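You operate a simulated robot arm through the tools that you are given. There is no shell and no other tool. Be economical: measure what you need, move in short steps, check, and stop when the job is done.

The job below is to be done with a simulated robot arm. You get a single attempt, and the scene is never put back.

## Task
Put two scoops of sand in the hopper, then try the sand pipe.
Fine: red scoop back and flap shut first; run sand till it stands over the catch pan's line and shut the lever before the pan is full.

It is judged by the outcome, as a careful person would: the job done as asked, and still so three seconds after it is handed in. It fails if anything else is knocked over, pushed out of place, dropped, spilled or broken.

## Robot
A 7-joint arm with a fingered hand, fixed in place. Base frame: the origin is at the foot of the arm, x ahead of it, y to its left, z up. Readings come in mm, degrees, newtons and seconds.
Its first joint turns from -166.0 to 166.0 degrees. Payload 4 kg.
Tool frame: the origin (TCP) lies between the finger pads and is the grasp point; the fingertips stand 30 mm ahead of it; z points along the fingers, y is the line along which they close. The gripper opens to 104 mm. The gripper's body begins 35 mm behind the TCP. The gripper is a hand of 4 fingers: y runs from the thumb to the fingers, the wrist lies at [-15, -113, -190] in the tool frame, and closing takes about 1.5 s.
Orientation is that of the tool frame in the base frame, as a unit quaternion [x, y, z, w]. With the fingers straight down and the wrist toward the robot, the tool's x, y and z point along [0, 1, 0], [1, 0, 0] and [0, 0, -1] of the base frame.

## Interface
- The arm moves only by the tool play_rows. Its argument "increments" is text: rows parted by semicolons, each of 6 numbers parted by spaces: the shift along the tool's x, y, z in mm, then the turn, a rotation vector about the tool's x, y, z in rad. In form: dx dy dz wx wy wz; .... A call has 1 to 20 rows; each row is the pose to reach, as a shift and turn from the pose commanded when the call began, along the tool's axes at that moment. "grip" is the closure in counts, from 0 (fully open) to 255 (shut), set as the call begins (left out, the last holds). A row lasts 0.2 s, in which the tool goes at most 50 mm and 8.6 degrees; a call with a longer step from one row to the next is refused whole, and so is a gripper value outside its range. Where a pose cannot be reached the arm comes as near as it can. A force on the tool above 90 N (or 10 N above the force at the start of the call, whichever is more), or a blocked arm, ends the call early, and 0.2 s more pass. The fingers move at their own pace (about 153 mm/s each) and stop on an object; they squeeze with about 29 N. The grip force told is the motor's: it shows also when the fingers shut on nothing. Time passes only in rows, and 0.2 s behind the last, so rows that repeat a pose let the fingers close. It gives the time, the measured TCP pose, the force on the tool (base axes), the opening and the grip force at its end, in the units of the frame above (readings bear some noise), with the torque about the TCP (base axes, N m) and any sound that the robot's microphone picked up, and new pictures: "views" is both (left out), scene, wrist or none.
- Cameras (640 x 400 px; columns grow to the right, rows downward): "scene" is fixed at [409.4, 503, 1590.8]; the picture's right is [-0.97, -0.25, 0.00], its down [-0.12, 0.45, -0.89] and it looks along [0.22, -0.86, -0.46] (base axes); focal length 324 px, centre (320, 200). "wrist" rides on the gripper at [61, -92, -130] in the tool frame; the picture's right is [-0.81, 0.28, -0.52], its down [-0.53, -0.71, 0.46] and it looks along [-0.24, 0.64, 0.72] (tool axes); focal length 275 px, centre (320, 200). There is no depth. A picture from a camera that has moved, and an enlarged one, comes with that camera's place and axes in the base frame and with its lens. The place of the scene camera against the robot may be out by one fixed shift of up to 18 mm in any direction.
- finger_targets(index, middle, ring, thumb_bend, thumb_turn): sets how far each is bent, from 0 (flat) to 1 (curled in); at 0.3 the hand is open as for a grip, at 0.7 the pads meet at the TCP. One left out holds its place. A second passes; each finger stops where it meets its share of the squeeze, and holds until it gets a number again. A gripper value or a shape takes the hand back. It gives what a move gives, with no picture; readings hold the bend of each and the force on the fingers (four entries, about 0 where the hand has none), thumb and palm. thumb_turn goes from beside the hand (0) to across from the fingers (1), as for a grip.
- grasp_type(shape): the hand has 4 fingers and takes this shape, open, in about a second: jaw (thumb against the fingers, like two jaws); tri (thumb and two fingers); tip (a fingertip pinch); poke (one finger out to press); point (the index stretched); flat (the hand flat); cup (the hand cupped); fist (a fist). The gripper value then closes the fingers along that shape, each until it touches; the sizes above hold for jaw. It gives what a move gives, with no picture.
- inspect(camera, box): a new picture of the part [left, top, right, bottom] of that camera's present view, enlarged. It takes no simulated time.
- sign_off(): hands the job in; it is judged then, once.

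Work in short steps. Places have to be worked out from the pictures, the camera data and where the tool is seen: move nearer, look again, correct. Check each grasp and each placing, and mend what went wrong. You have 120 turns and 200 pictures in all, those below and enlarged ones among them. Open the gripper and draw the arm clear of the work before you hand the job in, unless the task says otherwise.

The tools are called after ">>>" as name(argument=value, ...) on one line, values as JSON. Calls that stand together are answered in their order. play_rows: Moves the arm, as the interface text tells. Its arguments: {"type":"object","properties":{"increments":{"type":"string"},"grip":{"type":"number"},"views":{"type":"string","enum":["both","scene","wrist","none"]}},"required":["increments"]} The other tools are called the same way: grasp_type (shape) gives the hand a shape; finger_targets (index, middle, ring, thumb_bend, thumb_turn) moves the fingers one by one; inspect (camera, box) takes an enlarged picture of a part of a camera's view; sign_off () hands the job in.

At the start:

```text
time: 0.0
ee_pos: [477.7, -326.0, 1371.8]
tool_rot: [0.707, 0.707, 0.0, 0.0]
force: [0.3, 0.7, 0.9]
torque: [0.02, -0.02, 0.0]
opening: 103.5
finger_force: 0.0
shape: jaw
bend: [0.3, 0.3, 0.3, 0.3, 0.98]
finger forces: [0.0, 0.0, 0.0, 0.0, 0.1, 0.1]
```

scene: 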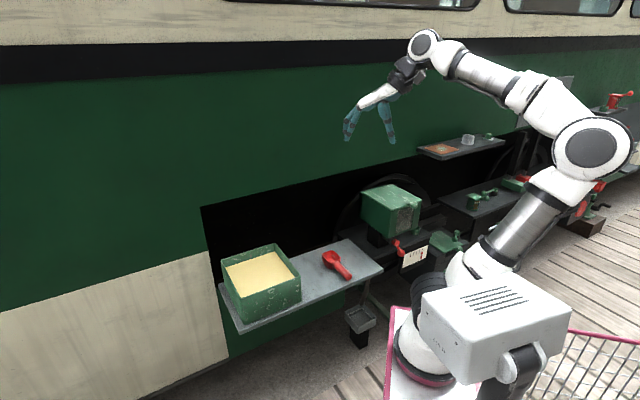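
wrist: 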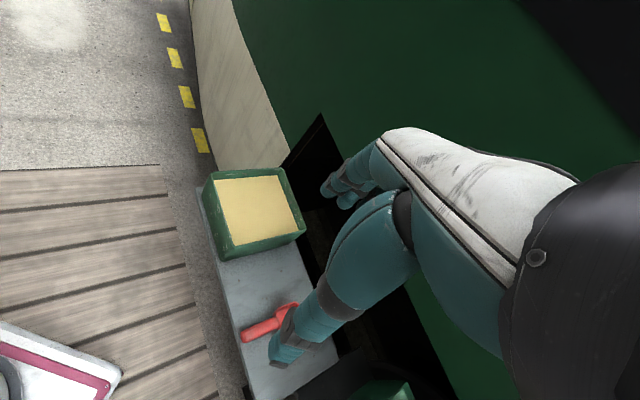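

The scene shows a sand box, red scoop, green hopper, card and a pan. I look at these enlarged first.

>>> inspect(camera="scene", box=[330, 170, 470, 290])

>>> inspect(camera="scene", box=[210, 220, 400, 360])

>>> inspect(camera="scene", box=[410, 80, 640, 240])

```text
3.33 times, centred on (400, 230) of scene
camera zoom: at [409.4, 503.0, 1590.8], right [-0.97, -0.25, 0.0], down [-0.12, 0.45, -0.89], along [0.22, -0.86, -0.46], focal length 1079 px, centre (53, 100)
```

zoom: 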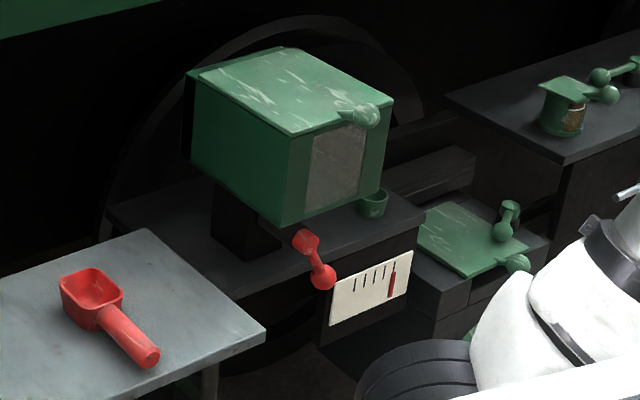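

```text
2.86 times, centred on (305, 290) of scene
camera zoom: at [409.4, 503.0, 1590.8], right [-0.97, -0.25, 0.0], down [-0.12, 0.45, -0.89], along [0.22, -0.86, -0.46], focal length 925 px, centre (363, -57)
```

zoom: 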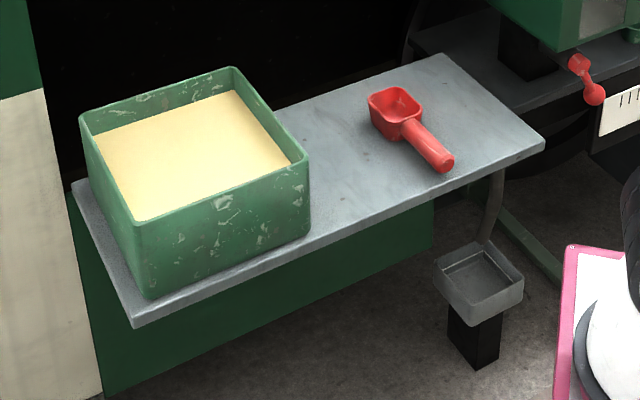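

```text
2.50 times, centred on (525, 160) of scene
camera zoom: at [409.4, 503.0, 1590.8], right [-0.97, -0.25, 0.0], down [-0.12, 0.45, -0.89], along [0.22, -0.86, -0.46], focal length 809 px, centre (-192, 300)
```

zoom: 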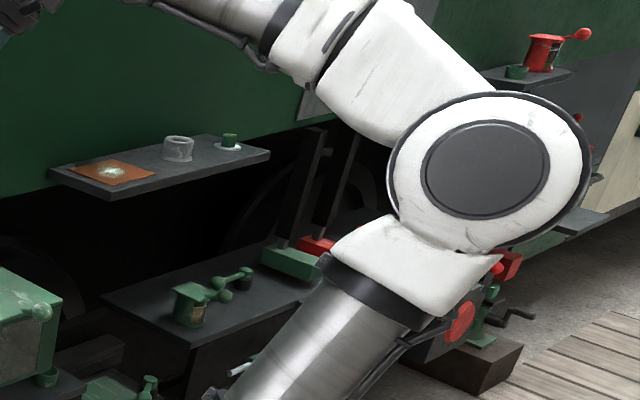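

Triangulating from both pictures puts the scoop near (625,-535,780). I turn the hand toward the hopper and come a little lower for a second view.

>>> play_rows(increments="-10 -10 12 0 0 0.12; -22 -20 25 0 0 0.24; -34 -30 37 0 0 0.36; -46 -40 50 0 0 0.48; -58 -50 62 0 0 0.6; -70 -60 75 0 0 0.72; -82 -70 87 0 0 0.84; -94 -78 100 0 0 0.96; -94 -78 100 0 0 0.96")

```text
time: 2.0
ee_pos: [400.0, -419.9, 1271.9]
tool_rot: [0.954, 0.3, 0.0, 0.0]
force: [-0.7, 0.3, 0.9]
torque: [-0.02, 0.02, -0.01]
opening: 103.6
finger_force: 0.1
shape: jaw
bend: [0.3, 0.3, 0.3, 0.3, 0.98]
finger forces: [0.0, 0.0, 0.0, 0.0, 0.0, 0.0]
camera wrist: at [398.1, -309.4, 1403.1], right [-0.51, -0.69, 0.52], down [-0.85, 0.28, -0.46], along [0.17, -0.67, -0.72], focal length 275 px, centre (320, 200)
```

scene: 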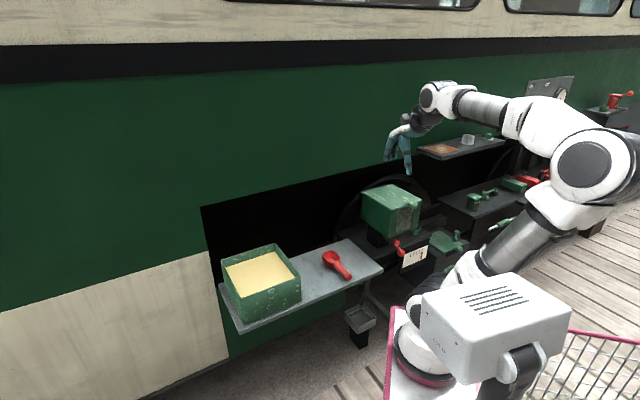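
wrist: 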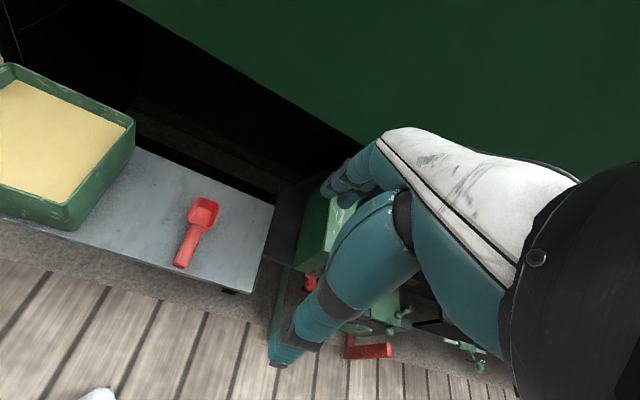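

The wrist camera sees the scoop well, but the fingers hide the hopper. I move toward -x and turn further to see it.

>>> play_rows(increments="-24 -17 0 0 0 0.12; -49 -34 0 0 0 0.24; -73 -51 0 0 0 0.36; -98 -69 0 0 0 0.48; -123 -86 0 0 0 0.6; -123 -86 0 0 0 0.6", views="wrist")

```text
time: 3.4
ee_pos: [250.5, -419.0, 1273.8]
tool_rot: [1.0, 0.005, 0.0, 0.0]
force: [-0.1, 0.6, 0.4]
torque: [-0.01, 0.02, 0.02]
opening: 103.8
finger_force: 0.0
shape: jaw
bend: [0.3, 0.3, 0.3, 0.3, 0.98]
finger forces: [0.1, 0.0, 0.0, 0.1, 0.0, 0.0]
camera wrist: at [310.6, -327.3, 1403.6], right [-0.81, -0.28, 0.52], down [-0.54, 0.71, -0.46], along [-0.24, -0.65, -0.72], focal length 275 px, centre (320, 200)
```

wrist: 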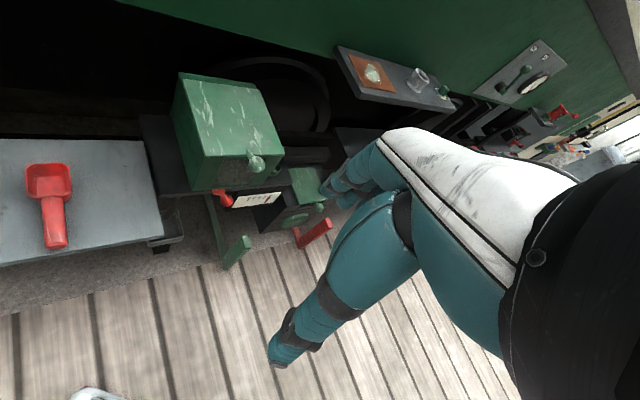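

>>> inspect(camera="wrist", box=[120, 60, 320, 280])

>>> inspect(camera="wrist", box=[0, 120, 180, 260])

```text
1.82 times, centred on (220, 170) of wrist
camera zoom: at [310.6, -327.3, 1403.6], right [-0.81, -0.28, 0.52], down [-0.54, 0.71, -0.46], along [-0.24, -0.65, -0.72], focal length 500 px, centre (502, 254)
```

zoom: 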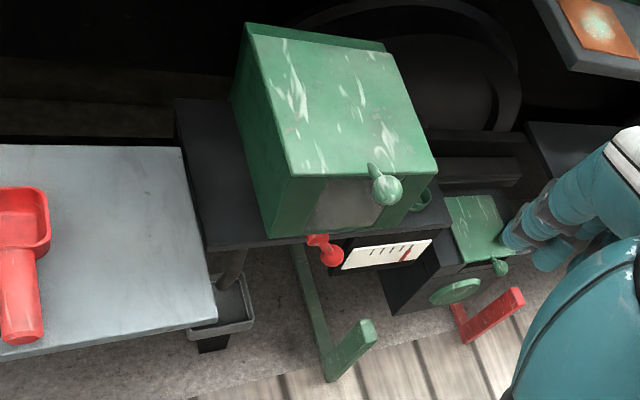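

```text
2.86 times, centred on (90, 190) of wrist
camera zoom: at [310.6, -327.3, 1403.6], right [-0.81, -0.28, 0.52], down [-0.54, 0.71, -0.46], along [-0.24, -0.65, -0.72], focal length 786 px, centre (977, 229)
```

zoom: 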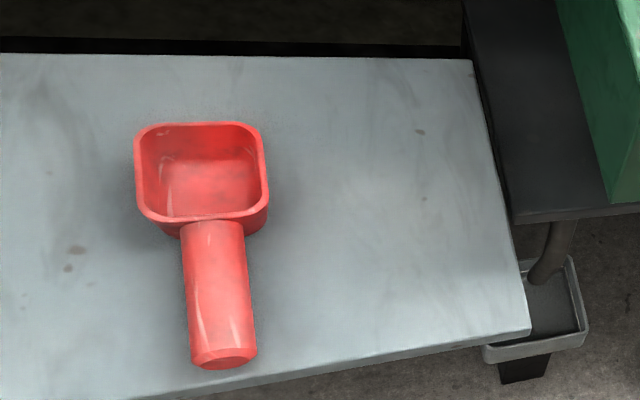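

The work is laid out around the robot: hopper knob near (322,-695,976), scoop near (635,-555,750), sand box near (815,-315,830). I go closer to the hopper for a better look.

>>> play_rows(increments="7 20 32 0 0 -0.08; 14 40 65 0 0 -0.16; 21 61 97 0 0 -0.24; 28 81 130 0 0 -0.32; 35 101 162 0 0 -0.4; 40 121 194 0 0 -0.44; 40 121 194 0 0 -0.44")

>>> inspect(camera="scene", box=[330, 170, 470, 290])

```text
time: 5.0
ee_pos: [292.4, -540.9, 1079.2]
tool_rot: [0.975, 0.224, 0.0, 0.001]
force: [0.6, 0.4, -1.1]
torque: [0.02, -0.04, -0.02]
opening: 103.7
finger_force: 0.0
shape: jaw
bend: [0.3, 0.3, 0.3, 0.3, 0.98]
finger forces: [0.0, 0.0, 0.0, 0.0, 0.0, 0.1]
camera wrist: at [307.3, -430.8, 1209.1], right [-0.61, -0.6, 0.52], down [-0.79, 0.41, -0.46], along [0.06, -0.69, -0.72], focal length 275 px, centre (320, 200)
```

scene: 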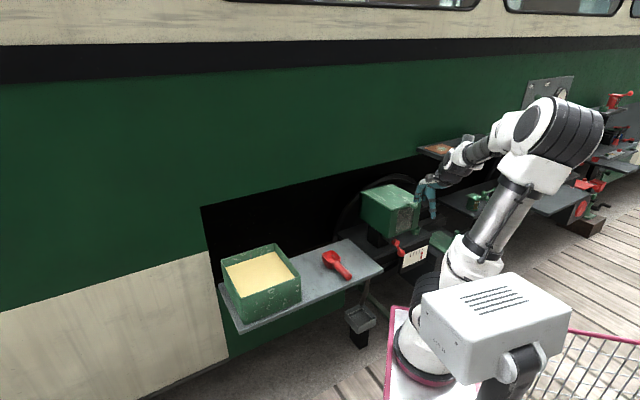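
wrist: 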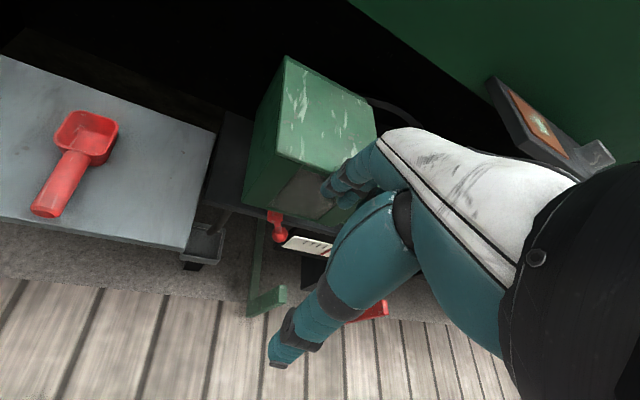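

```text
3.33 times, centred on (400, 230) of scene
camera zoom: at [409.4, 503.0, 1590.8], right [-0.97, -0.25, 0.0], down [-0.12, 0.45, -0.89], along [0.22, -0.86, -0.46], focal length 1079 px, centre (53, 100)
```

zoom: 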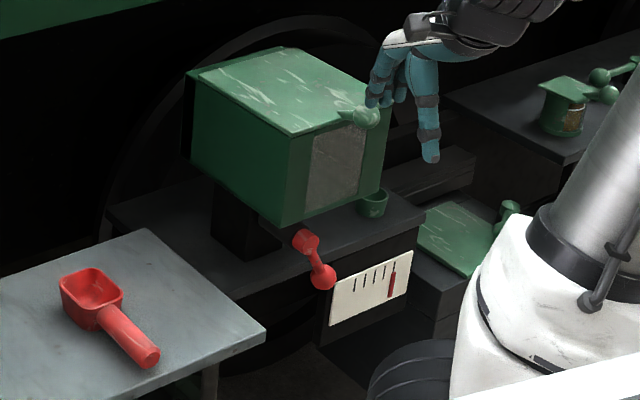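

The hopper's front faces along about azimuth -45° (wall-aligned); lid about 180x180 with front edge at z≈945. I shift sideways so the fingers don't hide the knob.

>>> play_rows(increments="-45 0 0 0 0 0; -90 0 0 0 0 0; -130 0 0 0 0 0; -130 0 0 0 0 0", views="wrist")

>>> inspect(camera="wrist", box=[140, 40, 360, 240])

```text
time: 6.0
ee_pos: [173.1, -597.1, 1077.3]
tool_rot: [0.975, 0.223, 0.0, 0.0]
force: [0.3, -0.7, 0.3]
torque: [-0.04, 0.06, -0.02]
opening: 103.8
finger_force: 0.1
shape: jaw
bend: [0.3, 0.3, 0.3, 0.3, 0.98]
finger forces: [0.1, 0.0, 0.0, 0.1, 0.0, 0.0]
camera wrist: at [189.1, -487.8, 1208.6], right [-0.61, -0.6, 0.52], down [-0.79, 0.41, -0.46], along [0.06, -0.69, -0.72], focal length 275 px, centre (320, 200)
```

wrist: 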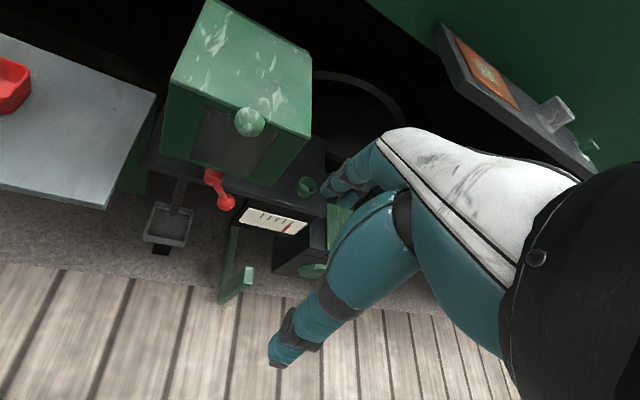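

```text
2.00 times, centred on (250, 140) of wrist
camera zoom: at [189.1, -487.8, 1208.6], right [-0.61, -0.6, 0.52], down [-0.79, 0.41, -0.46], along [0.06, -0.69, -0.72], focal length 551 px, centre (460, 320)
```

zoom: 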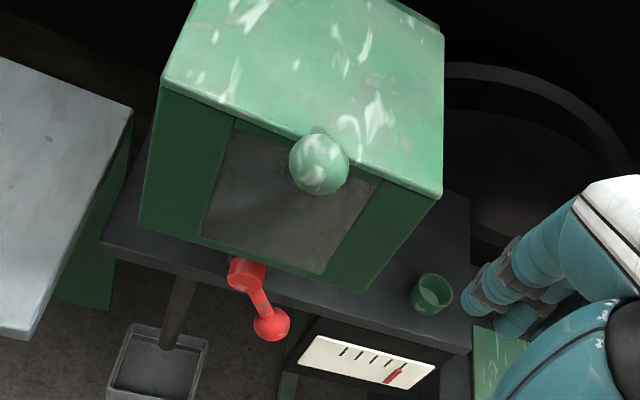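

Knob centre is at about (321,-683,992), ball about 33 mm wide; lid top z≈977, hinge about 225 mm behind. I'll pinch the knob from both sides (closing along the wall) with the hand tilted forward; first I turn the hand by 71° and set a tip pinch.

>>> play_rows(increments="6 3 0 0 0 0.138; 12 6 0 0 0 0.276; 18 10 0 0 0 0.414; 24 13 0 0 0 0.552; 30 16 0 0 0 0.69; 36 20 0 0 0 0.828; 42 24 0 0 0 0.966; 50 28 0 0 0 1.104; 58 33 0 0 0 1.237; 58 33 0 0 0 1.237", views="none")

>>> grasp_type(shape="tri")

>>> inspect(camera="wrist", box=[0, 0, 640, 400])

```text
time: 8.2
ee_pos: [240.7, -600.2, 1078.4]
tool_rot: [0.923, -0.384, -0.001, 0.0]
force: [0.2, 0.4, -0.2]
torque: [0.0, -0.02, -0.01]
opening: 104.0
finger_force: 0.1
shape: jaw
bend: [0.3, 0.3, 0.3, 0.3, 0.98]
finger forces: [0.0, 0.1, 0.1, 0.0, 0.0, 0.0]
```

```text
time: 9.1
ee_pos: [240.5, -600.9, 1078.5]
tool_rot: [0.924, -0.383, 0.001, 0.001]
force: [-0.5, -0.1, -0.9]
torque: [-0.04, -0.02, -0.01]
opening: 103.8
finger_force: 0.0
shape: tri
bend: [0.3, 0.3, 0.99, 0.3, 0.98]
finger forces: [0.1, 0.0, 0.1, 0.0, 0.0, 0.1]
```

```text
1.00 times, centred on (320, 200) of wrist (not enlarged: the box is as wide or as high as the picture)
camera zoom: at [349.7, -579.3, 1209.0], right [-0.77, 0.38, 0.52], down [0.13, 0.88, -0.46], along [-0.63, -0.28, -0.72], focal length 275 px, centre (320, 200)
```

zoom: 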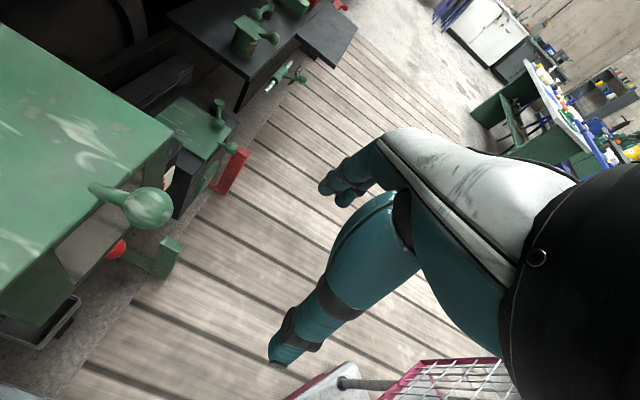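

The knob is confirmed at (320,-681,992). I tilt the hand forward 30° and go to a point about 80 mm short of the knob along the approach line.

>>> play_rows(increments="17 0 2 0 0.13 0; 35 0 4 0 0.26 0; 52 1 6 0 0.39 0; 70 1 8 0 0.52 0; 70 1 8 0 0.52 0")

>>> inspect(camera="scene", box=[360, 150, 460, 230])

```text
time: 10.3
ee_pos: [289.0, -650.9, 1070.3]
tool_rot: [0.893, -0.37, 0.238, 0.098]
force: [1.4, -0.8, 0.8]
torque: [0.04, -0.02, 0.02]
opening: 103.8
finger_force: 0.0
shape: tri
bend: [0.3, 0.3, 0.99, 0.3, 0.98]
finger forces: [0.0, 0.0, 0.0, 0.0, 0.1, 0.1]
camera wrist: at [346.7, -578.1, 1214.1], right [-0.87, 0.48, 0.05], down [0.34, 0.67, -0.66], along [-0.35, -0.56, -0.75], focal length 275 px, centre (320, 200)
```

scene: 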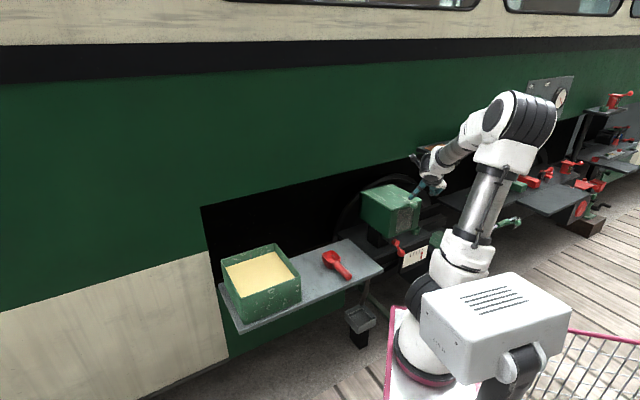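
wrist: 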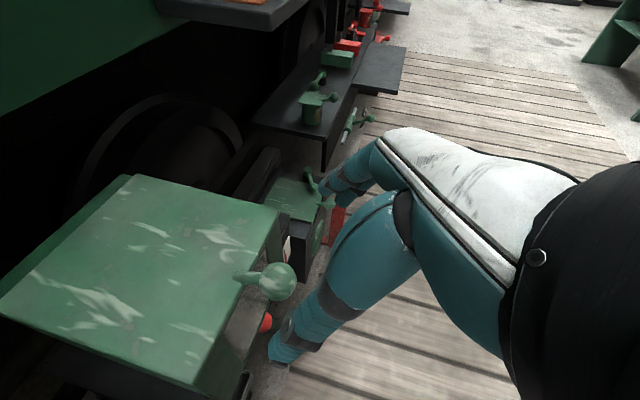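

```text
5.00 times, centred on (410, 190) of scene
camera zoom: at [409.4, 503.0, 1590.8], right [-0.97, -0.25, 0.0], down [-0.12, 0.45, -0.89], along [0.22, -0.86, -0.46], focal length 1618 px, centre (-130, 250)
```

zoom: 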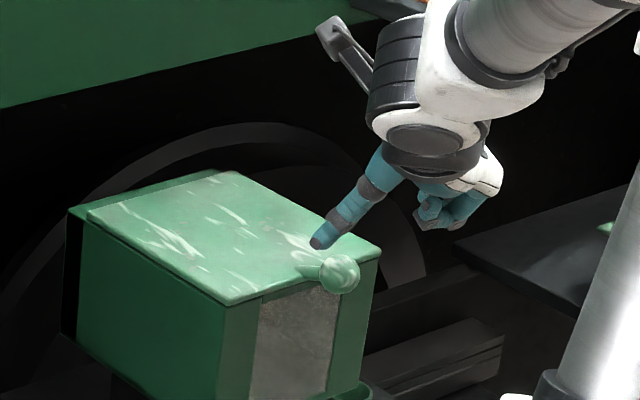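

Everything agrees. I advance 79 mm along the tool axis so the ball sits between the pads.

>>> play_rows(increments="0 0 25 0 0 0; -1 0 50 0 0 0; -1 0 70 0 0 0; -1 -1 79 0 0 0; -1 -1 79 0 0 0")

>>> inspect(camera="scene", box=[360, 150, 460, 230])

```text
time: 11.5
ee_pos: [317.4, -677.1, 1000.9]
tool_rot: [0.893, -0.37, 0.238, 0.098]
force: [1.0, 0.6, -0.2]
torque: [0.02, 0.0, 0.0]
opening: 103.8
finger_force: 0.1
shape: tri
bend: [0.3, 0.3, 0.99, 0.3, 0.98]
finger forces: [0.1, 0.0, 0.0, 0.1, 0.1, 0.1]
camera wrist: at [374.4, -604.3, 1144.9], right [-0.87, 0.49, 0.05], down [0.34, 0.67, -0.66], along [-0.35, -0.56, -0.75], focal length 275 px, centre (320, 200)
```

scene: 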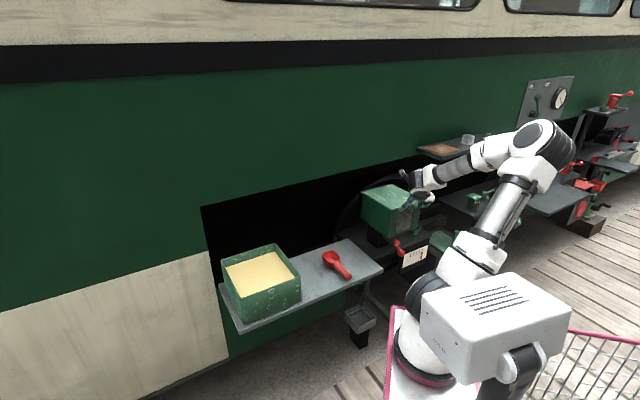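
wrist: 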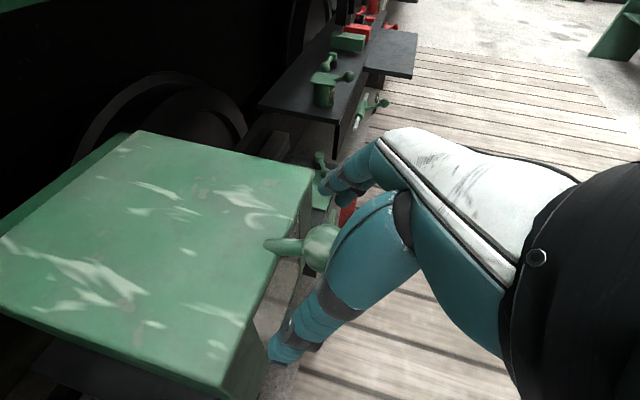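

```text
5.00 times, centred on (410, 190) of scene
camera zoom: at [409.4, 503.0, 1590.8], right [-0.97, -0.25, 0.0], down [-0.12, 0.45, -0.89], along [0.22, -0.86, -0.46], focal length 1618 px, centre (-130, 250)
```

zoom: 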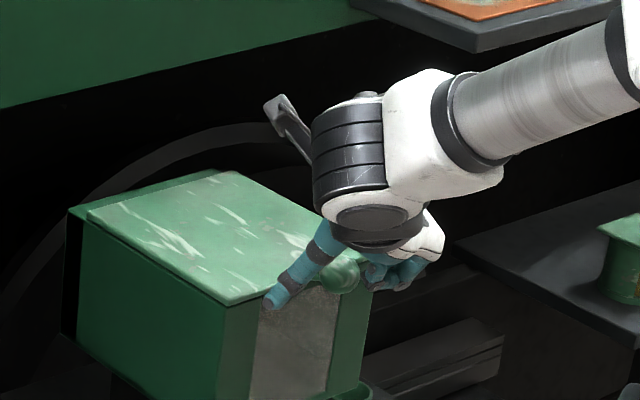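

The ball lies between thumb and fingers. I close on it.

>>> play_rows(increments="0 0 0 0 0 0; 0 0 0 0 0 0; 0 0 0 0 0 0; 0 0 0 0 0 0; 0 0 0 0 0 0; 0 0 0 0 0 0; 0 0 0 0 0 0; 0 0 0 0 0 0", grip=255)

>>> inspect(camera="wrist", box=[220, 180, 420, 380])

```text
time: 13.3
ee_pos: [319.2, -678.7, 1000.7]
tool_rot: [0.893, -0.37, 0.238, 0.099]
force: [13.0, -3.4, -1.7]
torque: [-0.07, -0.11, 0.06]
opening: 18.0
finger_force: 29.8
shape: tri
bend: [0.73, 0.64, 1.0, 0.76, 1.0]
finger forces: [11.9, 7.9, 0.0, 0.1, 25.4, 0.1]
camera wrist: at [375.2, -604.2, 1144.8], right [-0.87, 0.48, 0.05], down [0.34, 0.67, -0.66], along [-0.35, -0.56, -0.75], focal length 275 px, centre (320, 200)
```

scene: 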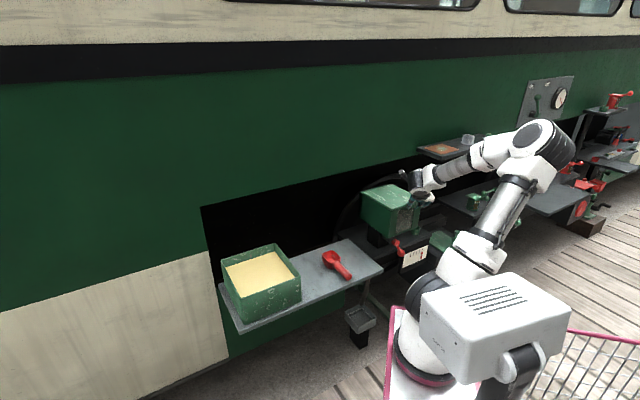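
wrist: 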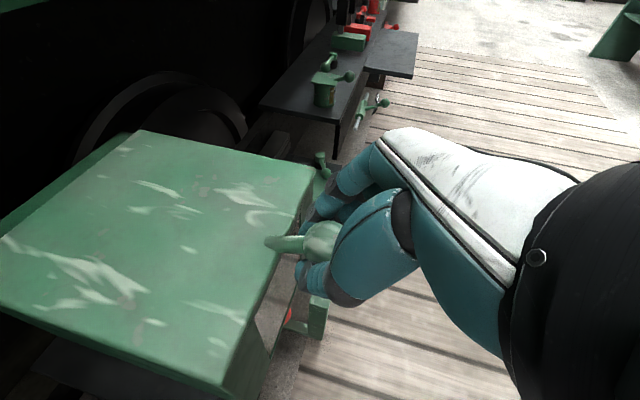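

```text
2.00 times, centred on (320, 280) of wrist
camera zoom: at [375.2, -604.2, 1144.8], right [-0.87, 0.48, 0.05], down [0.34, 0.67, -0.66], along [-0.35, -0.56, -0.75], focal length 551 px, centre (320, 40)
```

zoom: 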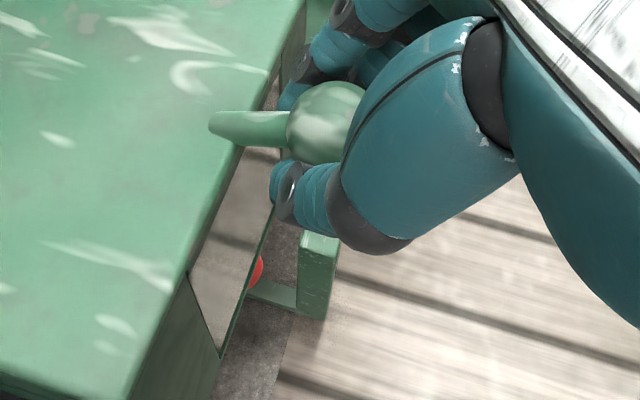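

Grip is solid. I lift along an arc about the hinge (r≈229) to about 35°.

>>> play_rows(increments="9 0 -12 0 0 0; 18.6 0 -23.5 0 0 0; 29 0 -34 0 0 0; 40.2 0 -44.2 0 0 0; 52 0 -53 0 0 0; 64.3 0 -62 0 0 0; 77 0 -69 0 0 0; 90.3 0 -76.2 0 0 0")

```text
time: 15.1
ee_pos: [347.4, -707.1, 1111.4]
tool_rot: [0.893, -0.37, 0.236, 0.098]
force: [17.7, -5.9, -14.3]
torque: [0.18, 0.01, 0.12]
opening: 17.4
finger_force: 29.3
shape: tri
bend: [0.72, 0.73, 1.0, 0.76, 1.0]
finger forces: [18.7, 4.9, 0.0, 0.0, 24.0, 0.1]
camera wrist: at [405.0, -634.2, 1255.5], right [-0.87, 0.48, 0.05], down [0.34, 0.67, -0.66], along [-0.35, -0.56, -0.75], focal length 275 px, centre (320, 200)
```

scene: 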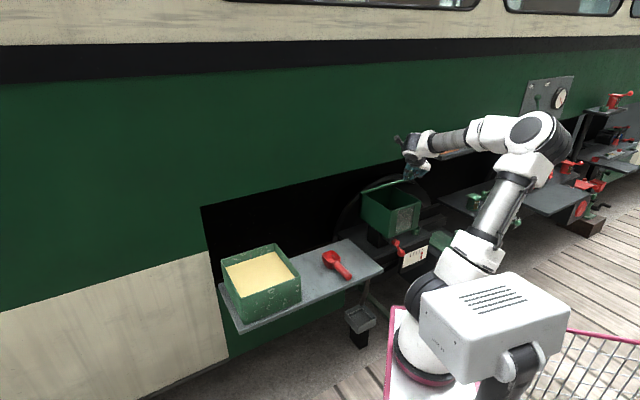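
wrist: 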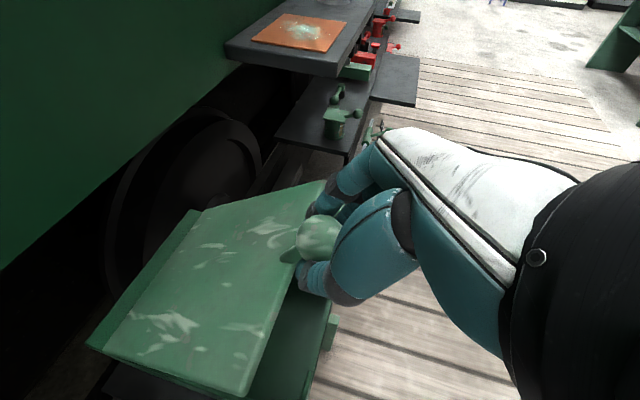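

The lid is lifting, and the hopper interior shows. I continue the arc to about 80°.

>>> play_rows(increments="14 0 -6 0 0 0; 27.9 0 -11 0 0 0; 42 0 -15 0 0 0; 57 0 -18.2 0 0 0; 72 0 -20.5 0 0 0; 86.8 0 -21.5 0 0 0; 101 0 -21.5 0 0 0; 116.7 0 -21 0 0 0; 131 0 -19 0 0 0; 146.3 0 -16.6 0 0 0; 160 0 -12.5 0 0 0; 175 0 -8.3 0 0 0")

```text
time: 17.7
ee_pos: [446.0, -812.4, 1206.9]
tool_rot: [0.892, -0.373, 0.236, 0.101]
force: [-17.9, 6.2, 0.0]
torque: [0.09, 0.31, -0.35]
opening: 13.1
finger_force: 29.2
shape: tri
bend: [0.73, 0.74, 1.0, 0.84, 1.0]
finger forces: [27.6, 0.0, 0.0, 0.0, 0.0, 0.0]
camera wrist: at [504.2, -738.9, 1351.3], right [-0.87, 0.49, 0.05], down [0.34, 0.67, -0.66], along [-0.36, -0.56, -0.75], focal length 275 px, centre (320, 200)
```

scene: 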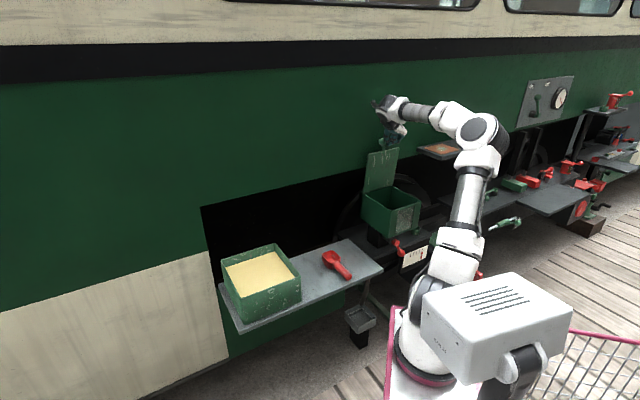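
wrist: 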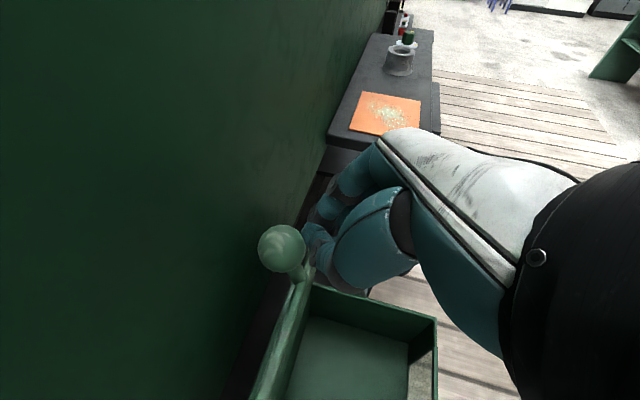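

The knob has slipped out of the pinch with the lid near vertical. I look closely to see whether the lid stands on its own.

>>> inspect(camera="scene", box=[340, 90, 440, 250])

>>> inspect(camera="wrist", box=[220, 180, 440, 400])

```text
2.50 times, centred on (390, 170) of scene
camera zoom: at [409.4, 503.0, 1590.8], right [-0.97, -0.25, 0.0], down [-0.12, 0.45, -0.89], along [0.22, -0.86, -0.46], focal length 809 px, centre (145, 275)
```

zoom: 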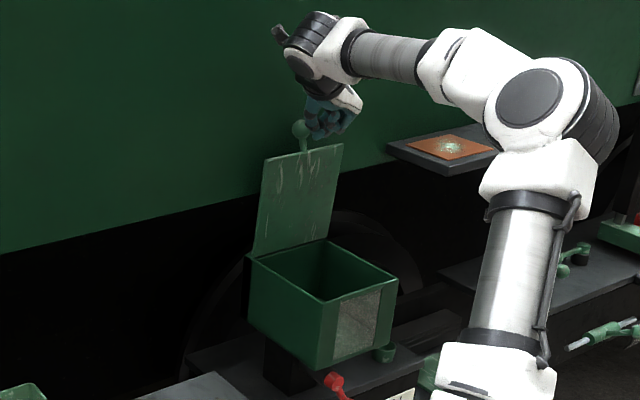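

```text
1.82 times, centred on (330, 290) of wrist
camera zoom: at [504.2, -738.9, 1351.3], right [-0.87, 0.49, 0.05], down [0.34, 0.67, -0.66], along [-0.36, -0.56, -0.75], focal length 500 px, centre (302, 36)
```

zoom: 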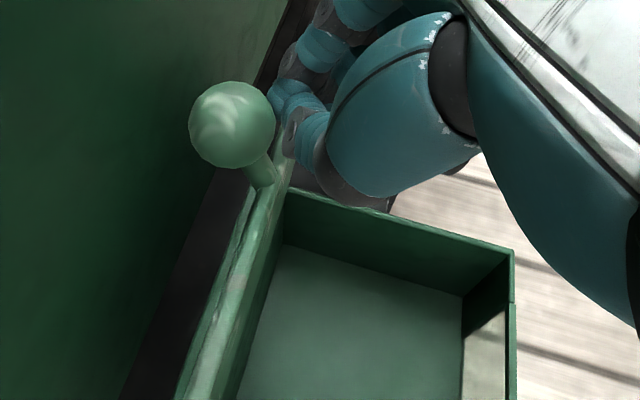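

The lid appears to stand past vertical by itself. I back the hand away along its axis and check it stays.

>>> play_rows(increments="-20 0 -20 0 0 0; -40 0 -50 0 0 0; -70 0 -70 0 0 0; -100 0 -80 0 0 0; -100 0 -80 0 0 0")

>>> inspect(camera="scene", box=[340, 90, 440, 250])

```text
time: 18.9
ee_pos: [362.3, -719.9, 1226.2]
tool_rot: [0.893, -0.37, 0.238, 0.098]
force: [-0.6, -0.1, 0.3]
torque: [-0.02, -0.02, 0.0]
opening: 12.7
finger_force: 29.4
shape: tri
bend: [0.73, 0.74, 1.0, 0.84, 1.0]
finger forces: [0.1, 0.1, 0.0, 0.0, 0.0, 0.0]
camera wrist: at [418.8, -648.0, 1370.5], right [-0.87, 0.48, 0.05], down [0.34, 0.67, -0.66], along [-0.35, -0.56, -0.75], focal length 275 px, centre (320, 200)
```

scene: 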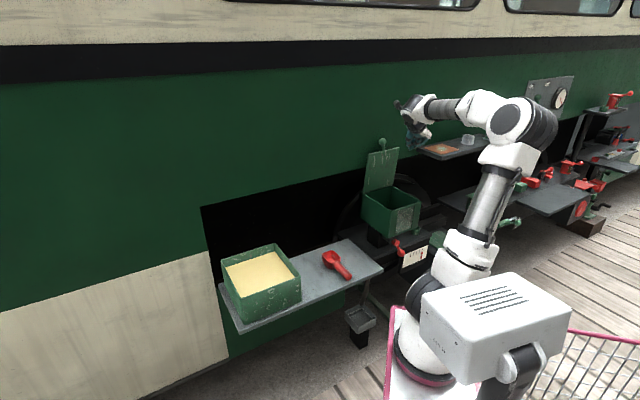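
wrist: 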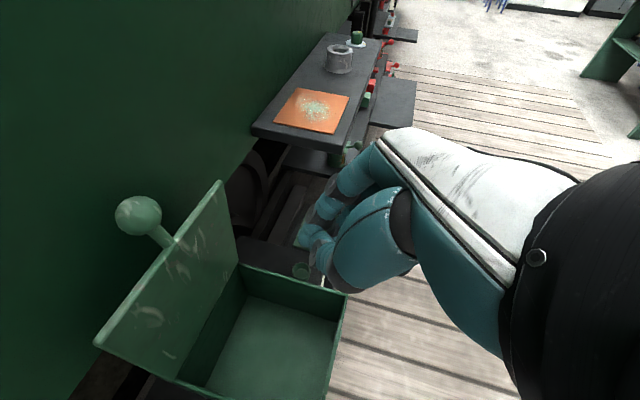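

```text
2.50 times, centred on (390, 170) of scene
camera zoom: at [409.4, 503.0, 1590.8], right [-0.97, -0.25, 0.0], down [-0.12, 0.45, -0.89], along [0.22, -0.86, -0.46], focal length 809 px, centre (145, 275)
```

zoom: 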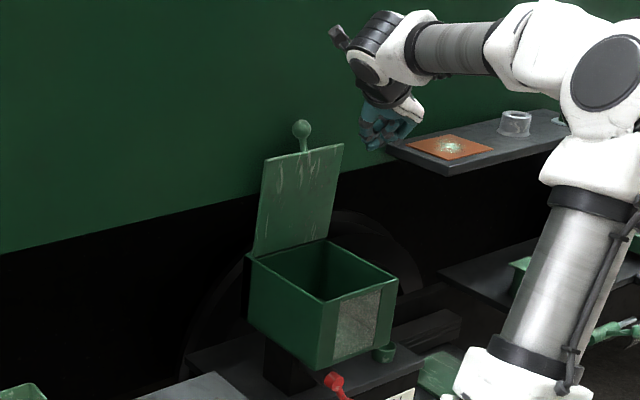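

The flap stays open. Now I move along the table toward the scoop with the hand reopened and levelled, to look at the scoop and box from above.

>>> play_rows(increments="-6 -38 17 0 -0.05 0; -12 -75 34 0 -0.1 0; -19 -112 52 0 -0.15 0; -25 -149 70 0 -0.2 0; -31 -186 87 0 -0.25 0; -37 -223 104 0 -0.3 0; -44 -260 121 0 -0.35 0; -50 -298 139 0 -0.4 0; -56 -335 156 0 -0.45 0; -63 -373 174 0 -0.5 0; -69 -410 191 0 -0.52 0; -69 -410 191 0 -0.52 0", grip=0, views="wrist")

>>> grasp_type(shape="jaw")

```text
time: 21.5
ee_pos: [675.2, -455.2, 1025.0]
tool_rot: [0.923, -0.384, 0.0, 0.0]
force: [-1.1, -0.3, 0.7]
torque: [0.01, 0.0, 0.02]
opening: 103.8
finger_force: 0.0
shape: tri
bend: [0.3, 0.3, 0.99, 0.3, 0.98]
finger forces: [0.1, 0.0, 0.0, 0.1, 0.0, 0.1]
camera wrist: at [783.7, -434.7, 1156.5], right [-0.77, 0.38, 0.52], down [0.13, 0.88, -0.46], along [-0.63, -0.28, -0.72], focal length 275 px, centre (320, 200)
```

wrist: 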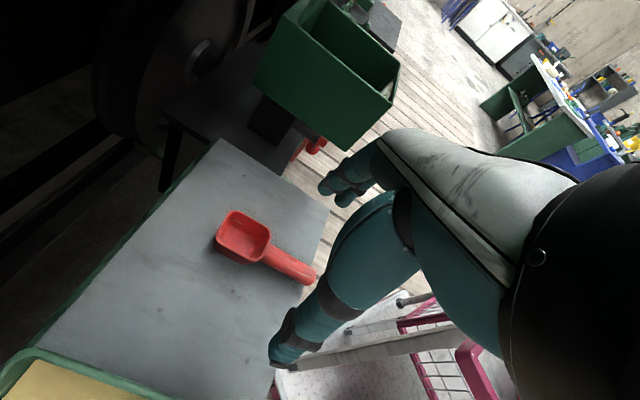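

```text
time: 22.4
ee_pos: [674.7, -456.8, 1026.1]
tool_rot: [0.924, -0.383, 0.0, 0.0]
force: [0.2, -0.7, 0.7]
torque: [-0.02, -0.01, -0.03]
opening: 103.7
finger_force: 0.0
shape: jaw
bend: [0.3, 0.3, 0.3, 0.3, 0.98]
finger forces: [0.0, 0.1, 0.0, 0.0, 0.0, 0.0]
```

Scoop bowl rim centre ≈ (622,-549,781), handle end ≈ (538,-462,760), so the handle points along -u (az 135°). I come down above the handle.

>>> play_rows(increments="-11 24 32 0 0 0; -22 47 63 0 0 0; -33 70 95 0 0 0; -45 97 126 0 0 0; -45 97 126 0 0 0")

>>> inspect(camera="wrist", box=[160, 200, 400, 400])

>>> inspect(camera="scene", box=[290, 210, 410, 310])

```text
time: 23.6
ee_pos: [576.4, -491.8, 899.3]
tool_rot: [0.924, -0.383, 0.0, 0.0]
force: [0.3, -0.9, -0.7]
torque: [0.03, -0.03, 0.0]
opening: 103.7
finger_force: 0.0
shape: jaw
bend: [0.3, 0.3, 0.3, 0.3, 0.98]
finger forces: [0.1, 0.0, 0.0, 0.0, 0.1, 0.0]
camera wrist: at [683.6, -471.1, 1030.1], right [-0.77, 0.38, 0.52], down [0.13, 0.88, -0.46], along [-0.63, -0.28, -0.72], focal length 275 px, centre (320, 200)
```

scene: 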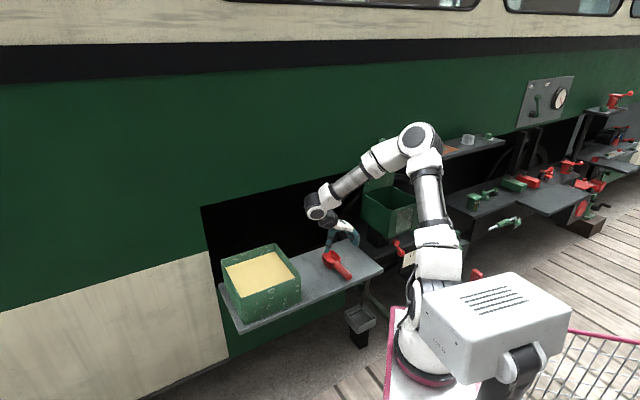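
wrist: 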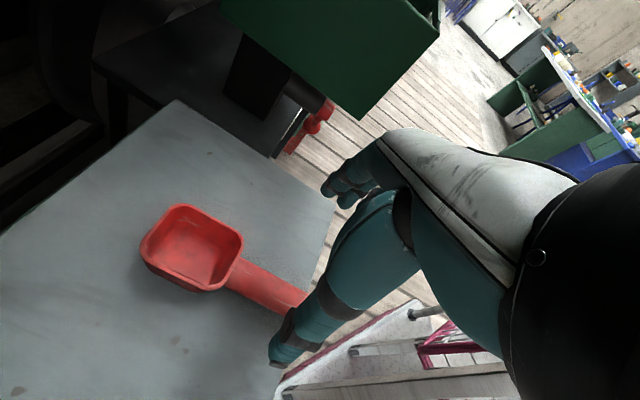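

```text
2.00 times, centred on (280, 300) of wrist
camera zoom: at [683.6, -471.1, 1030.1], right [-0.77, 0.38, 0.52], down [0.13, 0.88, -0.46], along [-0.63, -0.28, -0.72], focal length 551 px, centre (400, 0)
```

zoom: 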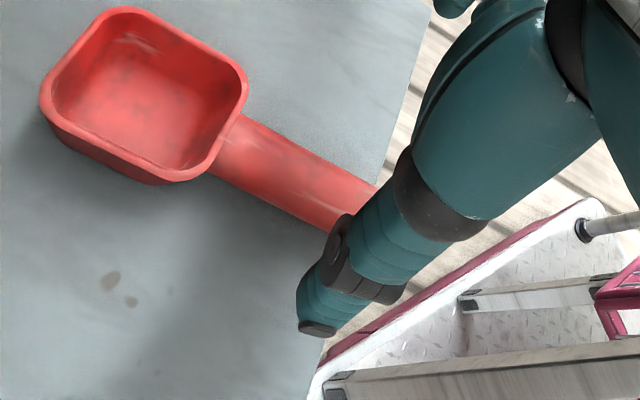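

```text
4.00 times, centred on (350, 260) of scene
camera zoom: at [409.4, 503.0, 1590.8], right [-0.97, -0.25, 0.0], down [-0.12, 0.45, -0.89], along [0.22, -0.86, -0.46], focal length 1294 px, centre (200, -40)
```

zoom: 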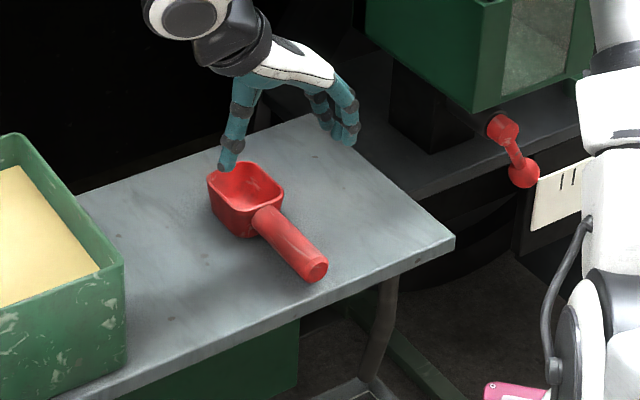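

The handle axis is at about v≈53 (u≈745 mid), z≈755, with the table at about 740. I descend to TCP z≈785 straddling the handle and check.

>>> play_rows(increments="-4 3 35 0 0 0; -10 7 70 0 0 0; -10 7 100 0 0 0; -10 7 113 0 0 0; -10 7 113 0 0 0")

>>> inspect(camera="wrist", box=[200, 180, 440, 400])

>>> inspect(camera="scene", box=[290, 210, 390, 300])

```text
time: 24.8
ee_pos: [564.3, -489.8, 787.3]
tool_rot: [0.924, -0.382, 0.0, 0.0]
force: [0.8, 0.5, -0.3]
torque: [-0.01, 0.0, 0.0]
opening: 103.9
finger_force: 0.1
shape: jaw
bend: [0.3, 0.3, 0.3, 0.3, 0.98]
finger forces: [0.0, 0.1, 0.0, 0.0, 0.1, 0.0]
camera wrist: at [671.9, -469.0, 918.1], right [-0.77, 0.38, 0.52], down [0.13, 0.88, -0.46], along [-0.63, -0.28, -0.72], focal length 275 px, centre (320, 200)
```

scene: 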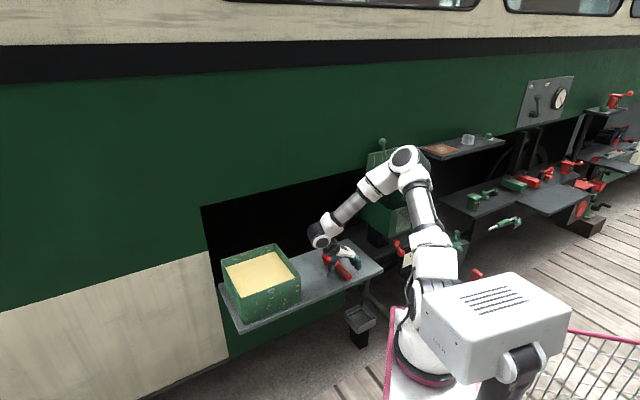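
wrist: 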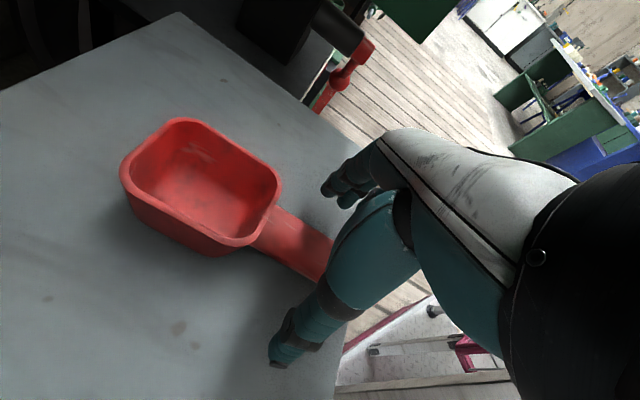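

```text
1.82 times, centred on (320, 290) of wrist
camera zoom: at [671.9, -469.0, 918.1], right [-0.77, 0.38, 0.52], down [0.13, 0.88, -0.46], along [-0.63, -0.28, -0.72], focal length 500 px, centre (320, 36)
```

zoom: 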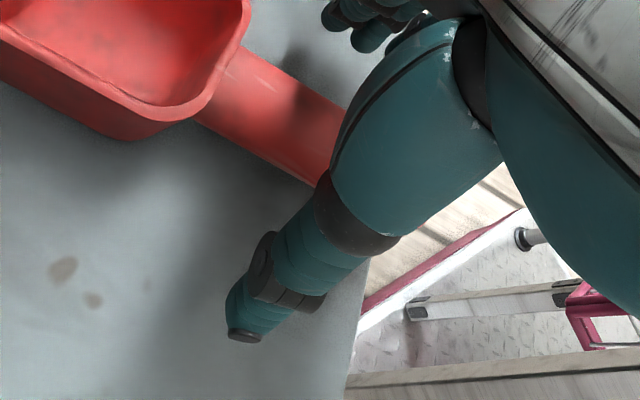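

```text
4.44 times, centred on (340, 255) of scene
camera zoom: at [409.4, 503.0, 1590.8], right [-0.97, -0.25, 0.0], down [-0.12, 0.45, -0.89], along [0.22, -0.86, -0.46], focal length 1438 px, centre (231, -44)
```

zoom: 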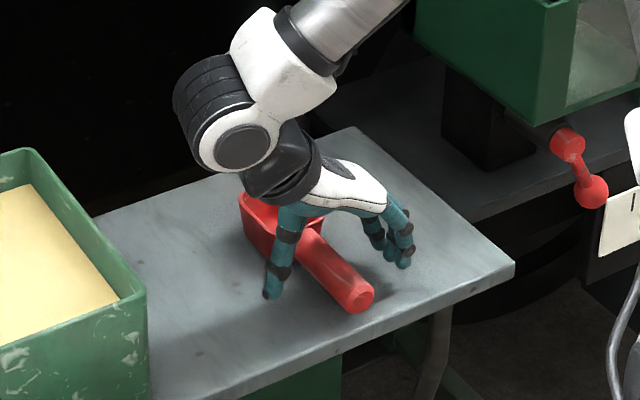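

Handle is straddled cleanly. Rim height now comes out at about 769, so the table may be a bit lower; I go down 12 mm more, watching force.

>>> play_rows(increments="0 0 6 0 0 0; 0 0 12 0 0 0; 0 0 12 0 0 0", views="none")

>>> inspect(camera="scene", box=[310, 230, 370, 290])

```text
time: 25.6
ee_pos: [563.3, -490.8, 775.6]
tool_rot: [0.924, -0.383, 0.0, 0.001]
force: [-0.4, -0.4, -0.2]
torque: [-0.03, 0.01, -0.02]
opening: 103.9
finger_force: 0.0
shape: jaw
bend: [0.3, 0.3, 0.3, 0.3, 0.98]
finger forces: [0.0, 0.0, 0.0, 0.1, 0.0, 0.0]
```

```text
6.67 times, centred on (340, 260) of scene
camera zoom: at [409.4, 503.0, 1590.8], right [-0.97, -0.25, 0.0], down [-0.12, 0.45, -0.89], along [0.22, -0.86, -0.46], focal length 2157 px, centre (187, -200)
```

zoom: 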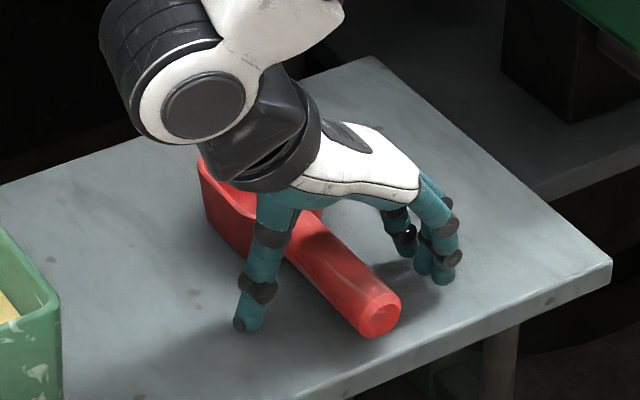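

Still clear. Down 6 mm more, then close on the handle.

>>> play_rows(increments="0 0 3 0 0 0; 0 0 6 0 0 0; 0 0 6 0 0 0", views="none")

>>> play_rows(increments="0 0 0 0 0 0; 0 0 0 0 0 0; 0 0 0 0 0 0; 0 0 0 0 0 0; 0 0 0 0 0 0; 0 0 0 0 0 0; 0 0 0 0 0 0; 0 0 0 0 0 0", grip=255)

>>> inspect(camera="scene", box=[310, 230, 370, 290])

```text
time: 26.4
ee_pos: [563.3, -490.7, 769.3]
tool_rot: [0.924, -0.383, 0.0, 0.0]
force: [1.0, 1.3, 10.5]
torque: [-0.34, 0.51, -0.02]
opening: 102.9
finger_force: 0.1
shape: jaw
bend: [0.3, 0.3, 0.3, 0.3, 0.98]
finger forces: [0.0, 10.0, 0.0, 0.1, 0.0, 0.0]
```

```text
time: 28.2
ee_pos: [562.2, -490.6, 770.6]
tool_rot: [0.924, -0.383, 0.0, 0.0]
force: [-2.7, 1.7, 6.1]
torque: [-0.06, 0.03, 0.0]
opening: 15.1
finger_force: 29.1
shape: jaw
bend: [0.74, 0.74, 0.66, 0.81, 1.0]
finger forces: [6.0, 0.0, 2.4, 0.0, 3.4, 0.0]
camera wrist: at [672.1, -469.1, 900.0], right [-0.77, 0.38, 0.52], down [0.13, 0.88, -0.46], along [-0.63, -0.28, -0.72], focal length 275 px, centre (320, 200)
```

scene: 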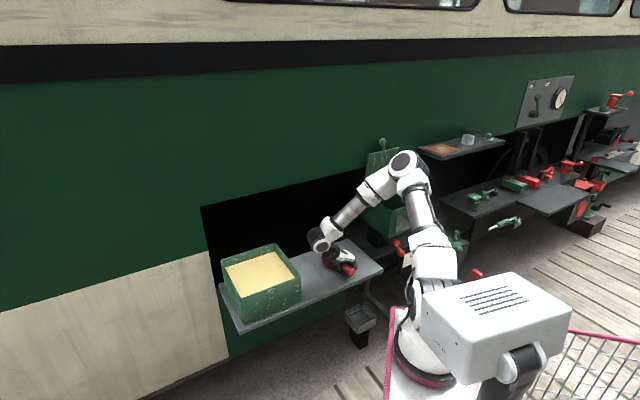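
wrist: 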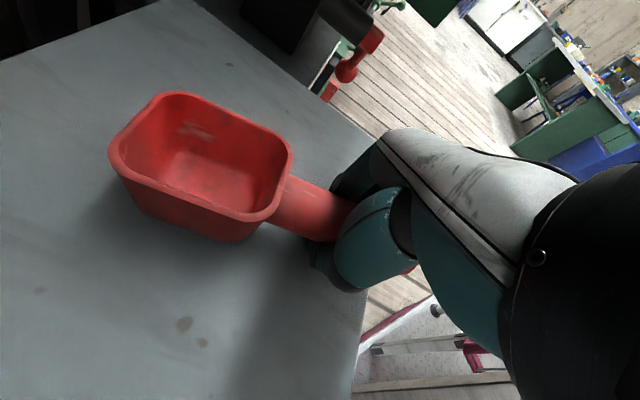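

```text
6.67 times, centred on (340, 260) of scene
camera zoom: at [409.4, 503.0, 1590.8], right [-0.97, -0.25, 0.0], down [-0.12, 0.45, -0.89], along [0.22, -0.86, -0.46], focal length 2157 px, centre (187, -200)
```

zoom: 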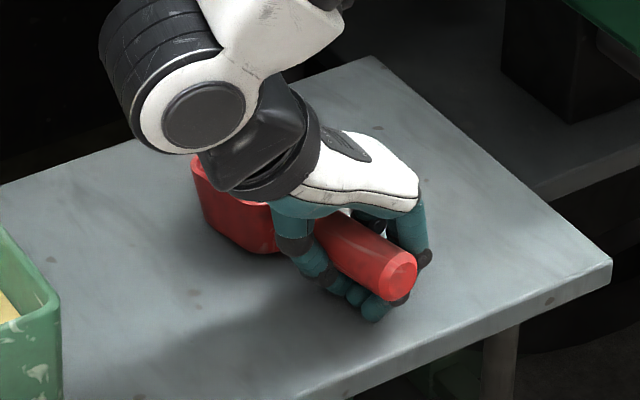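

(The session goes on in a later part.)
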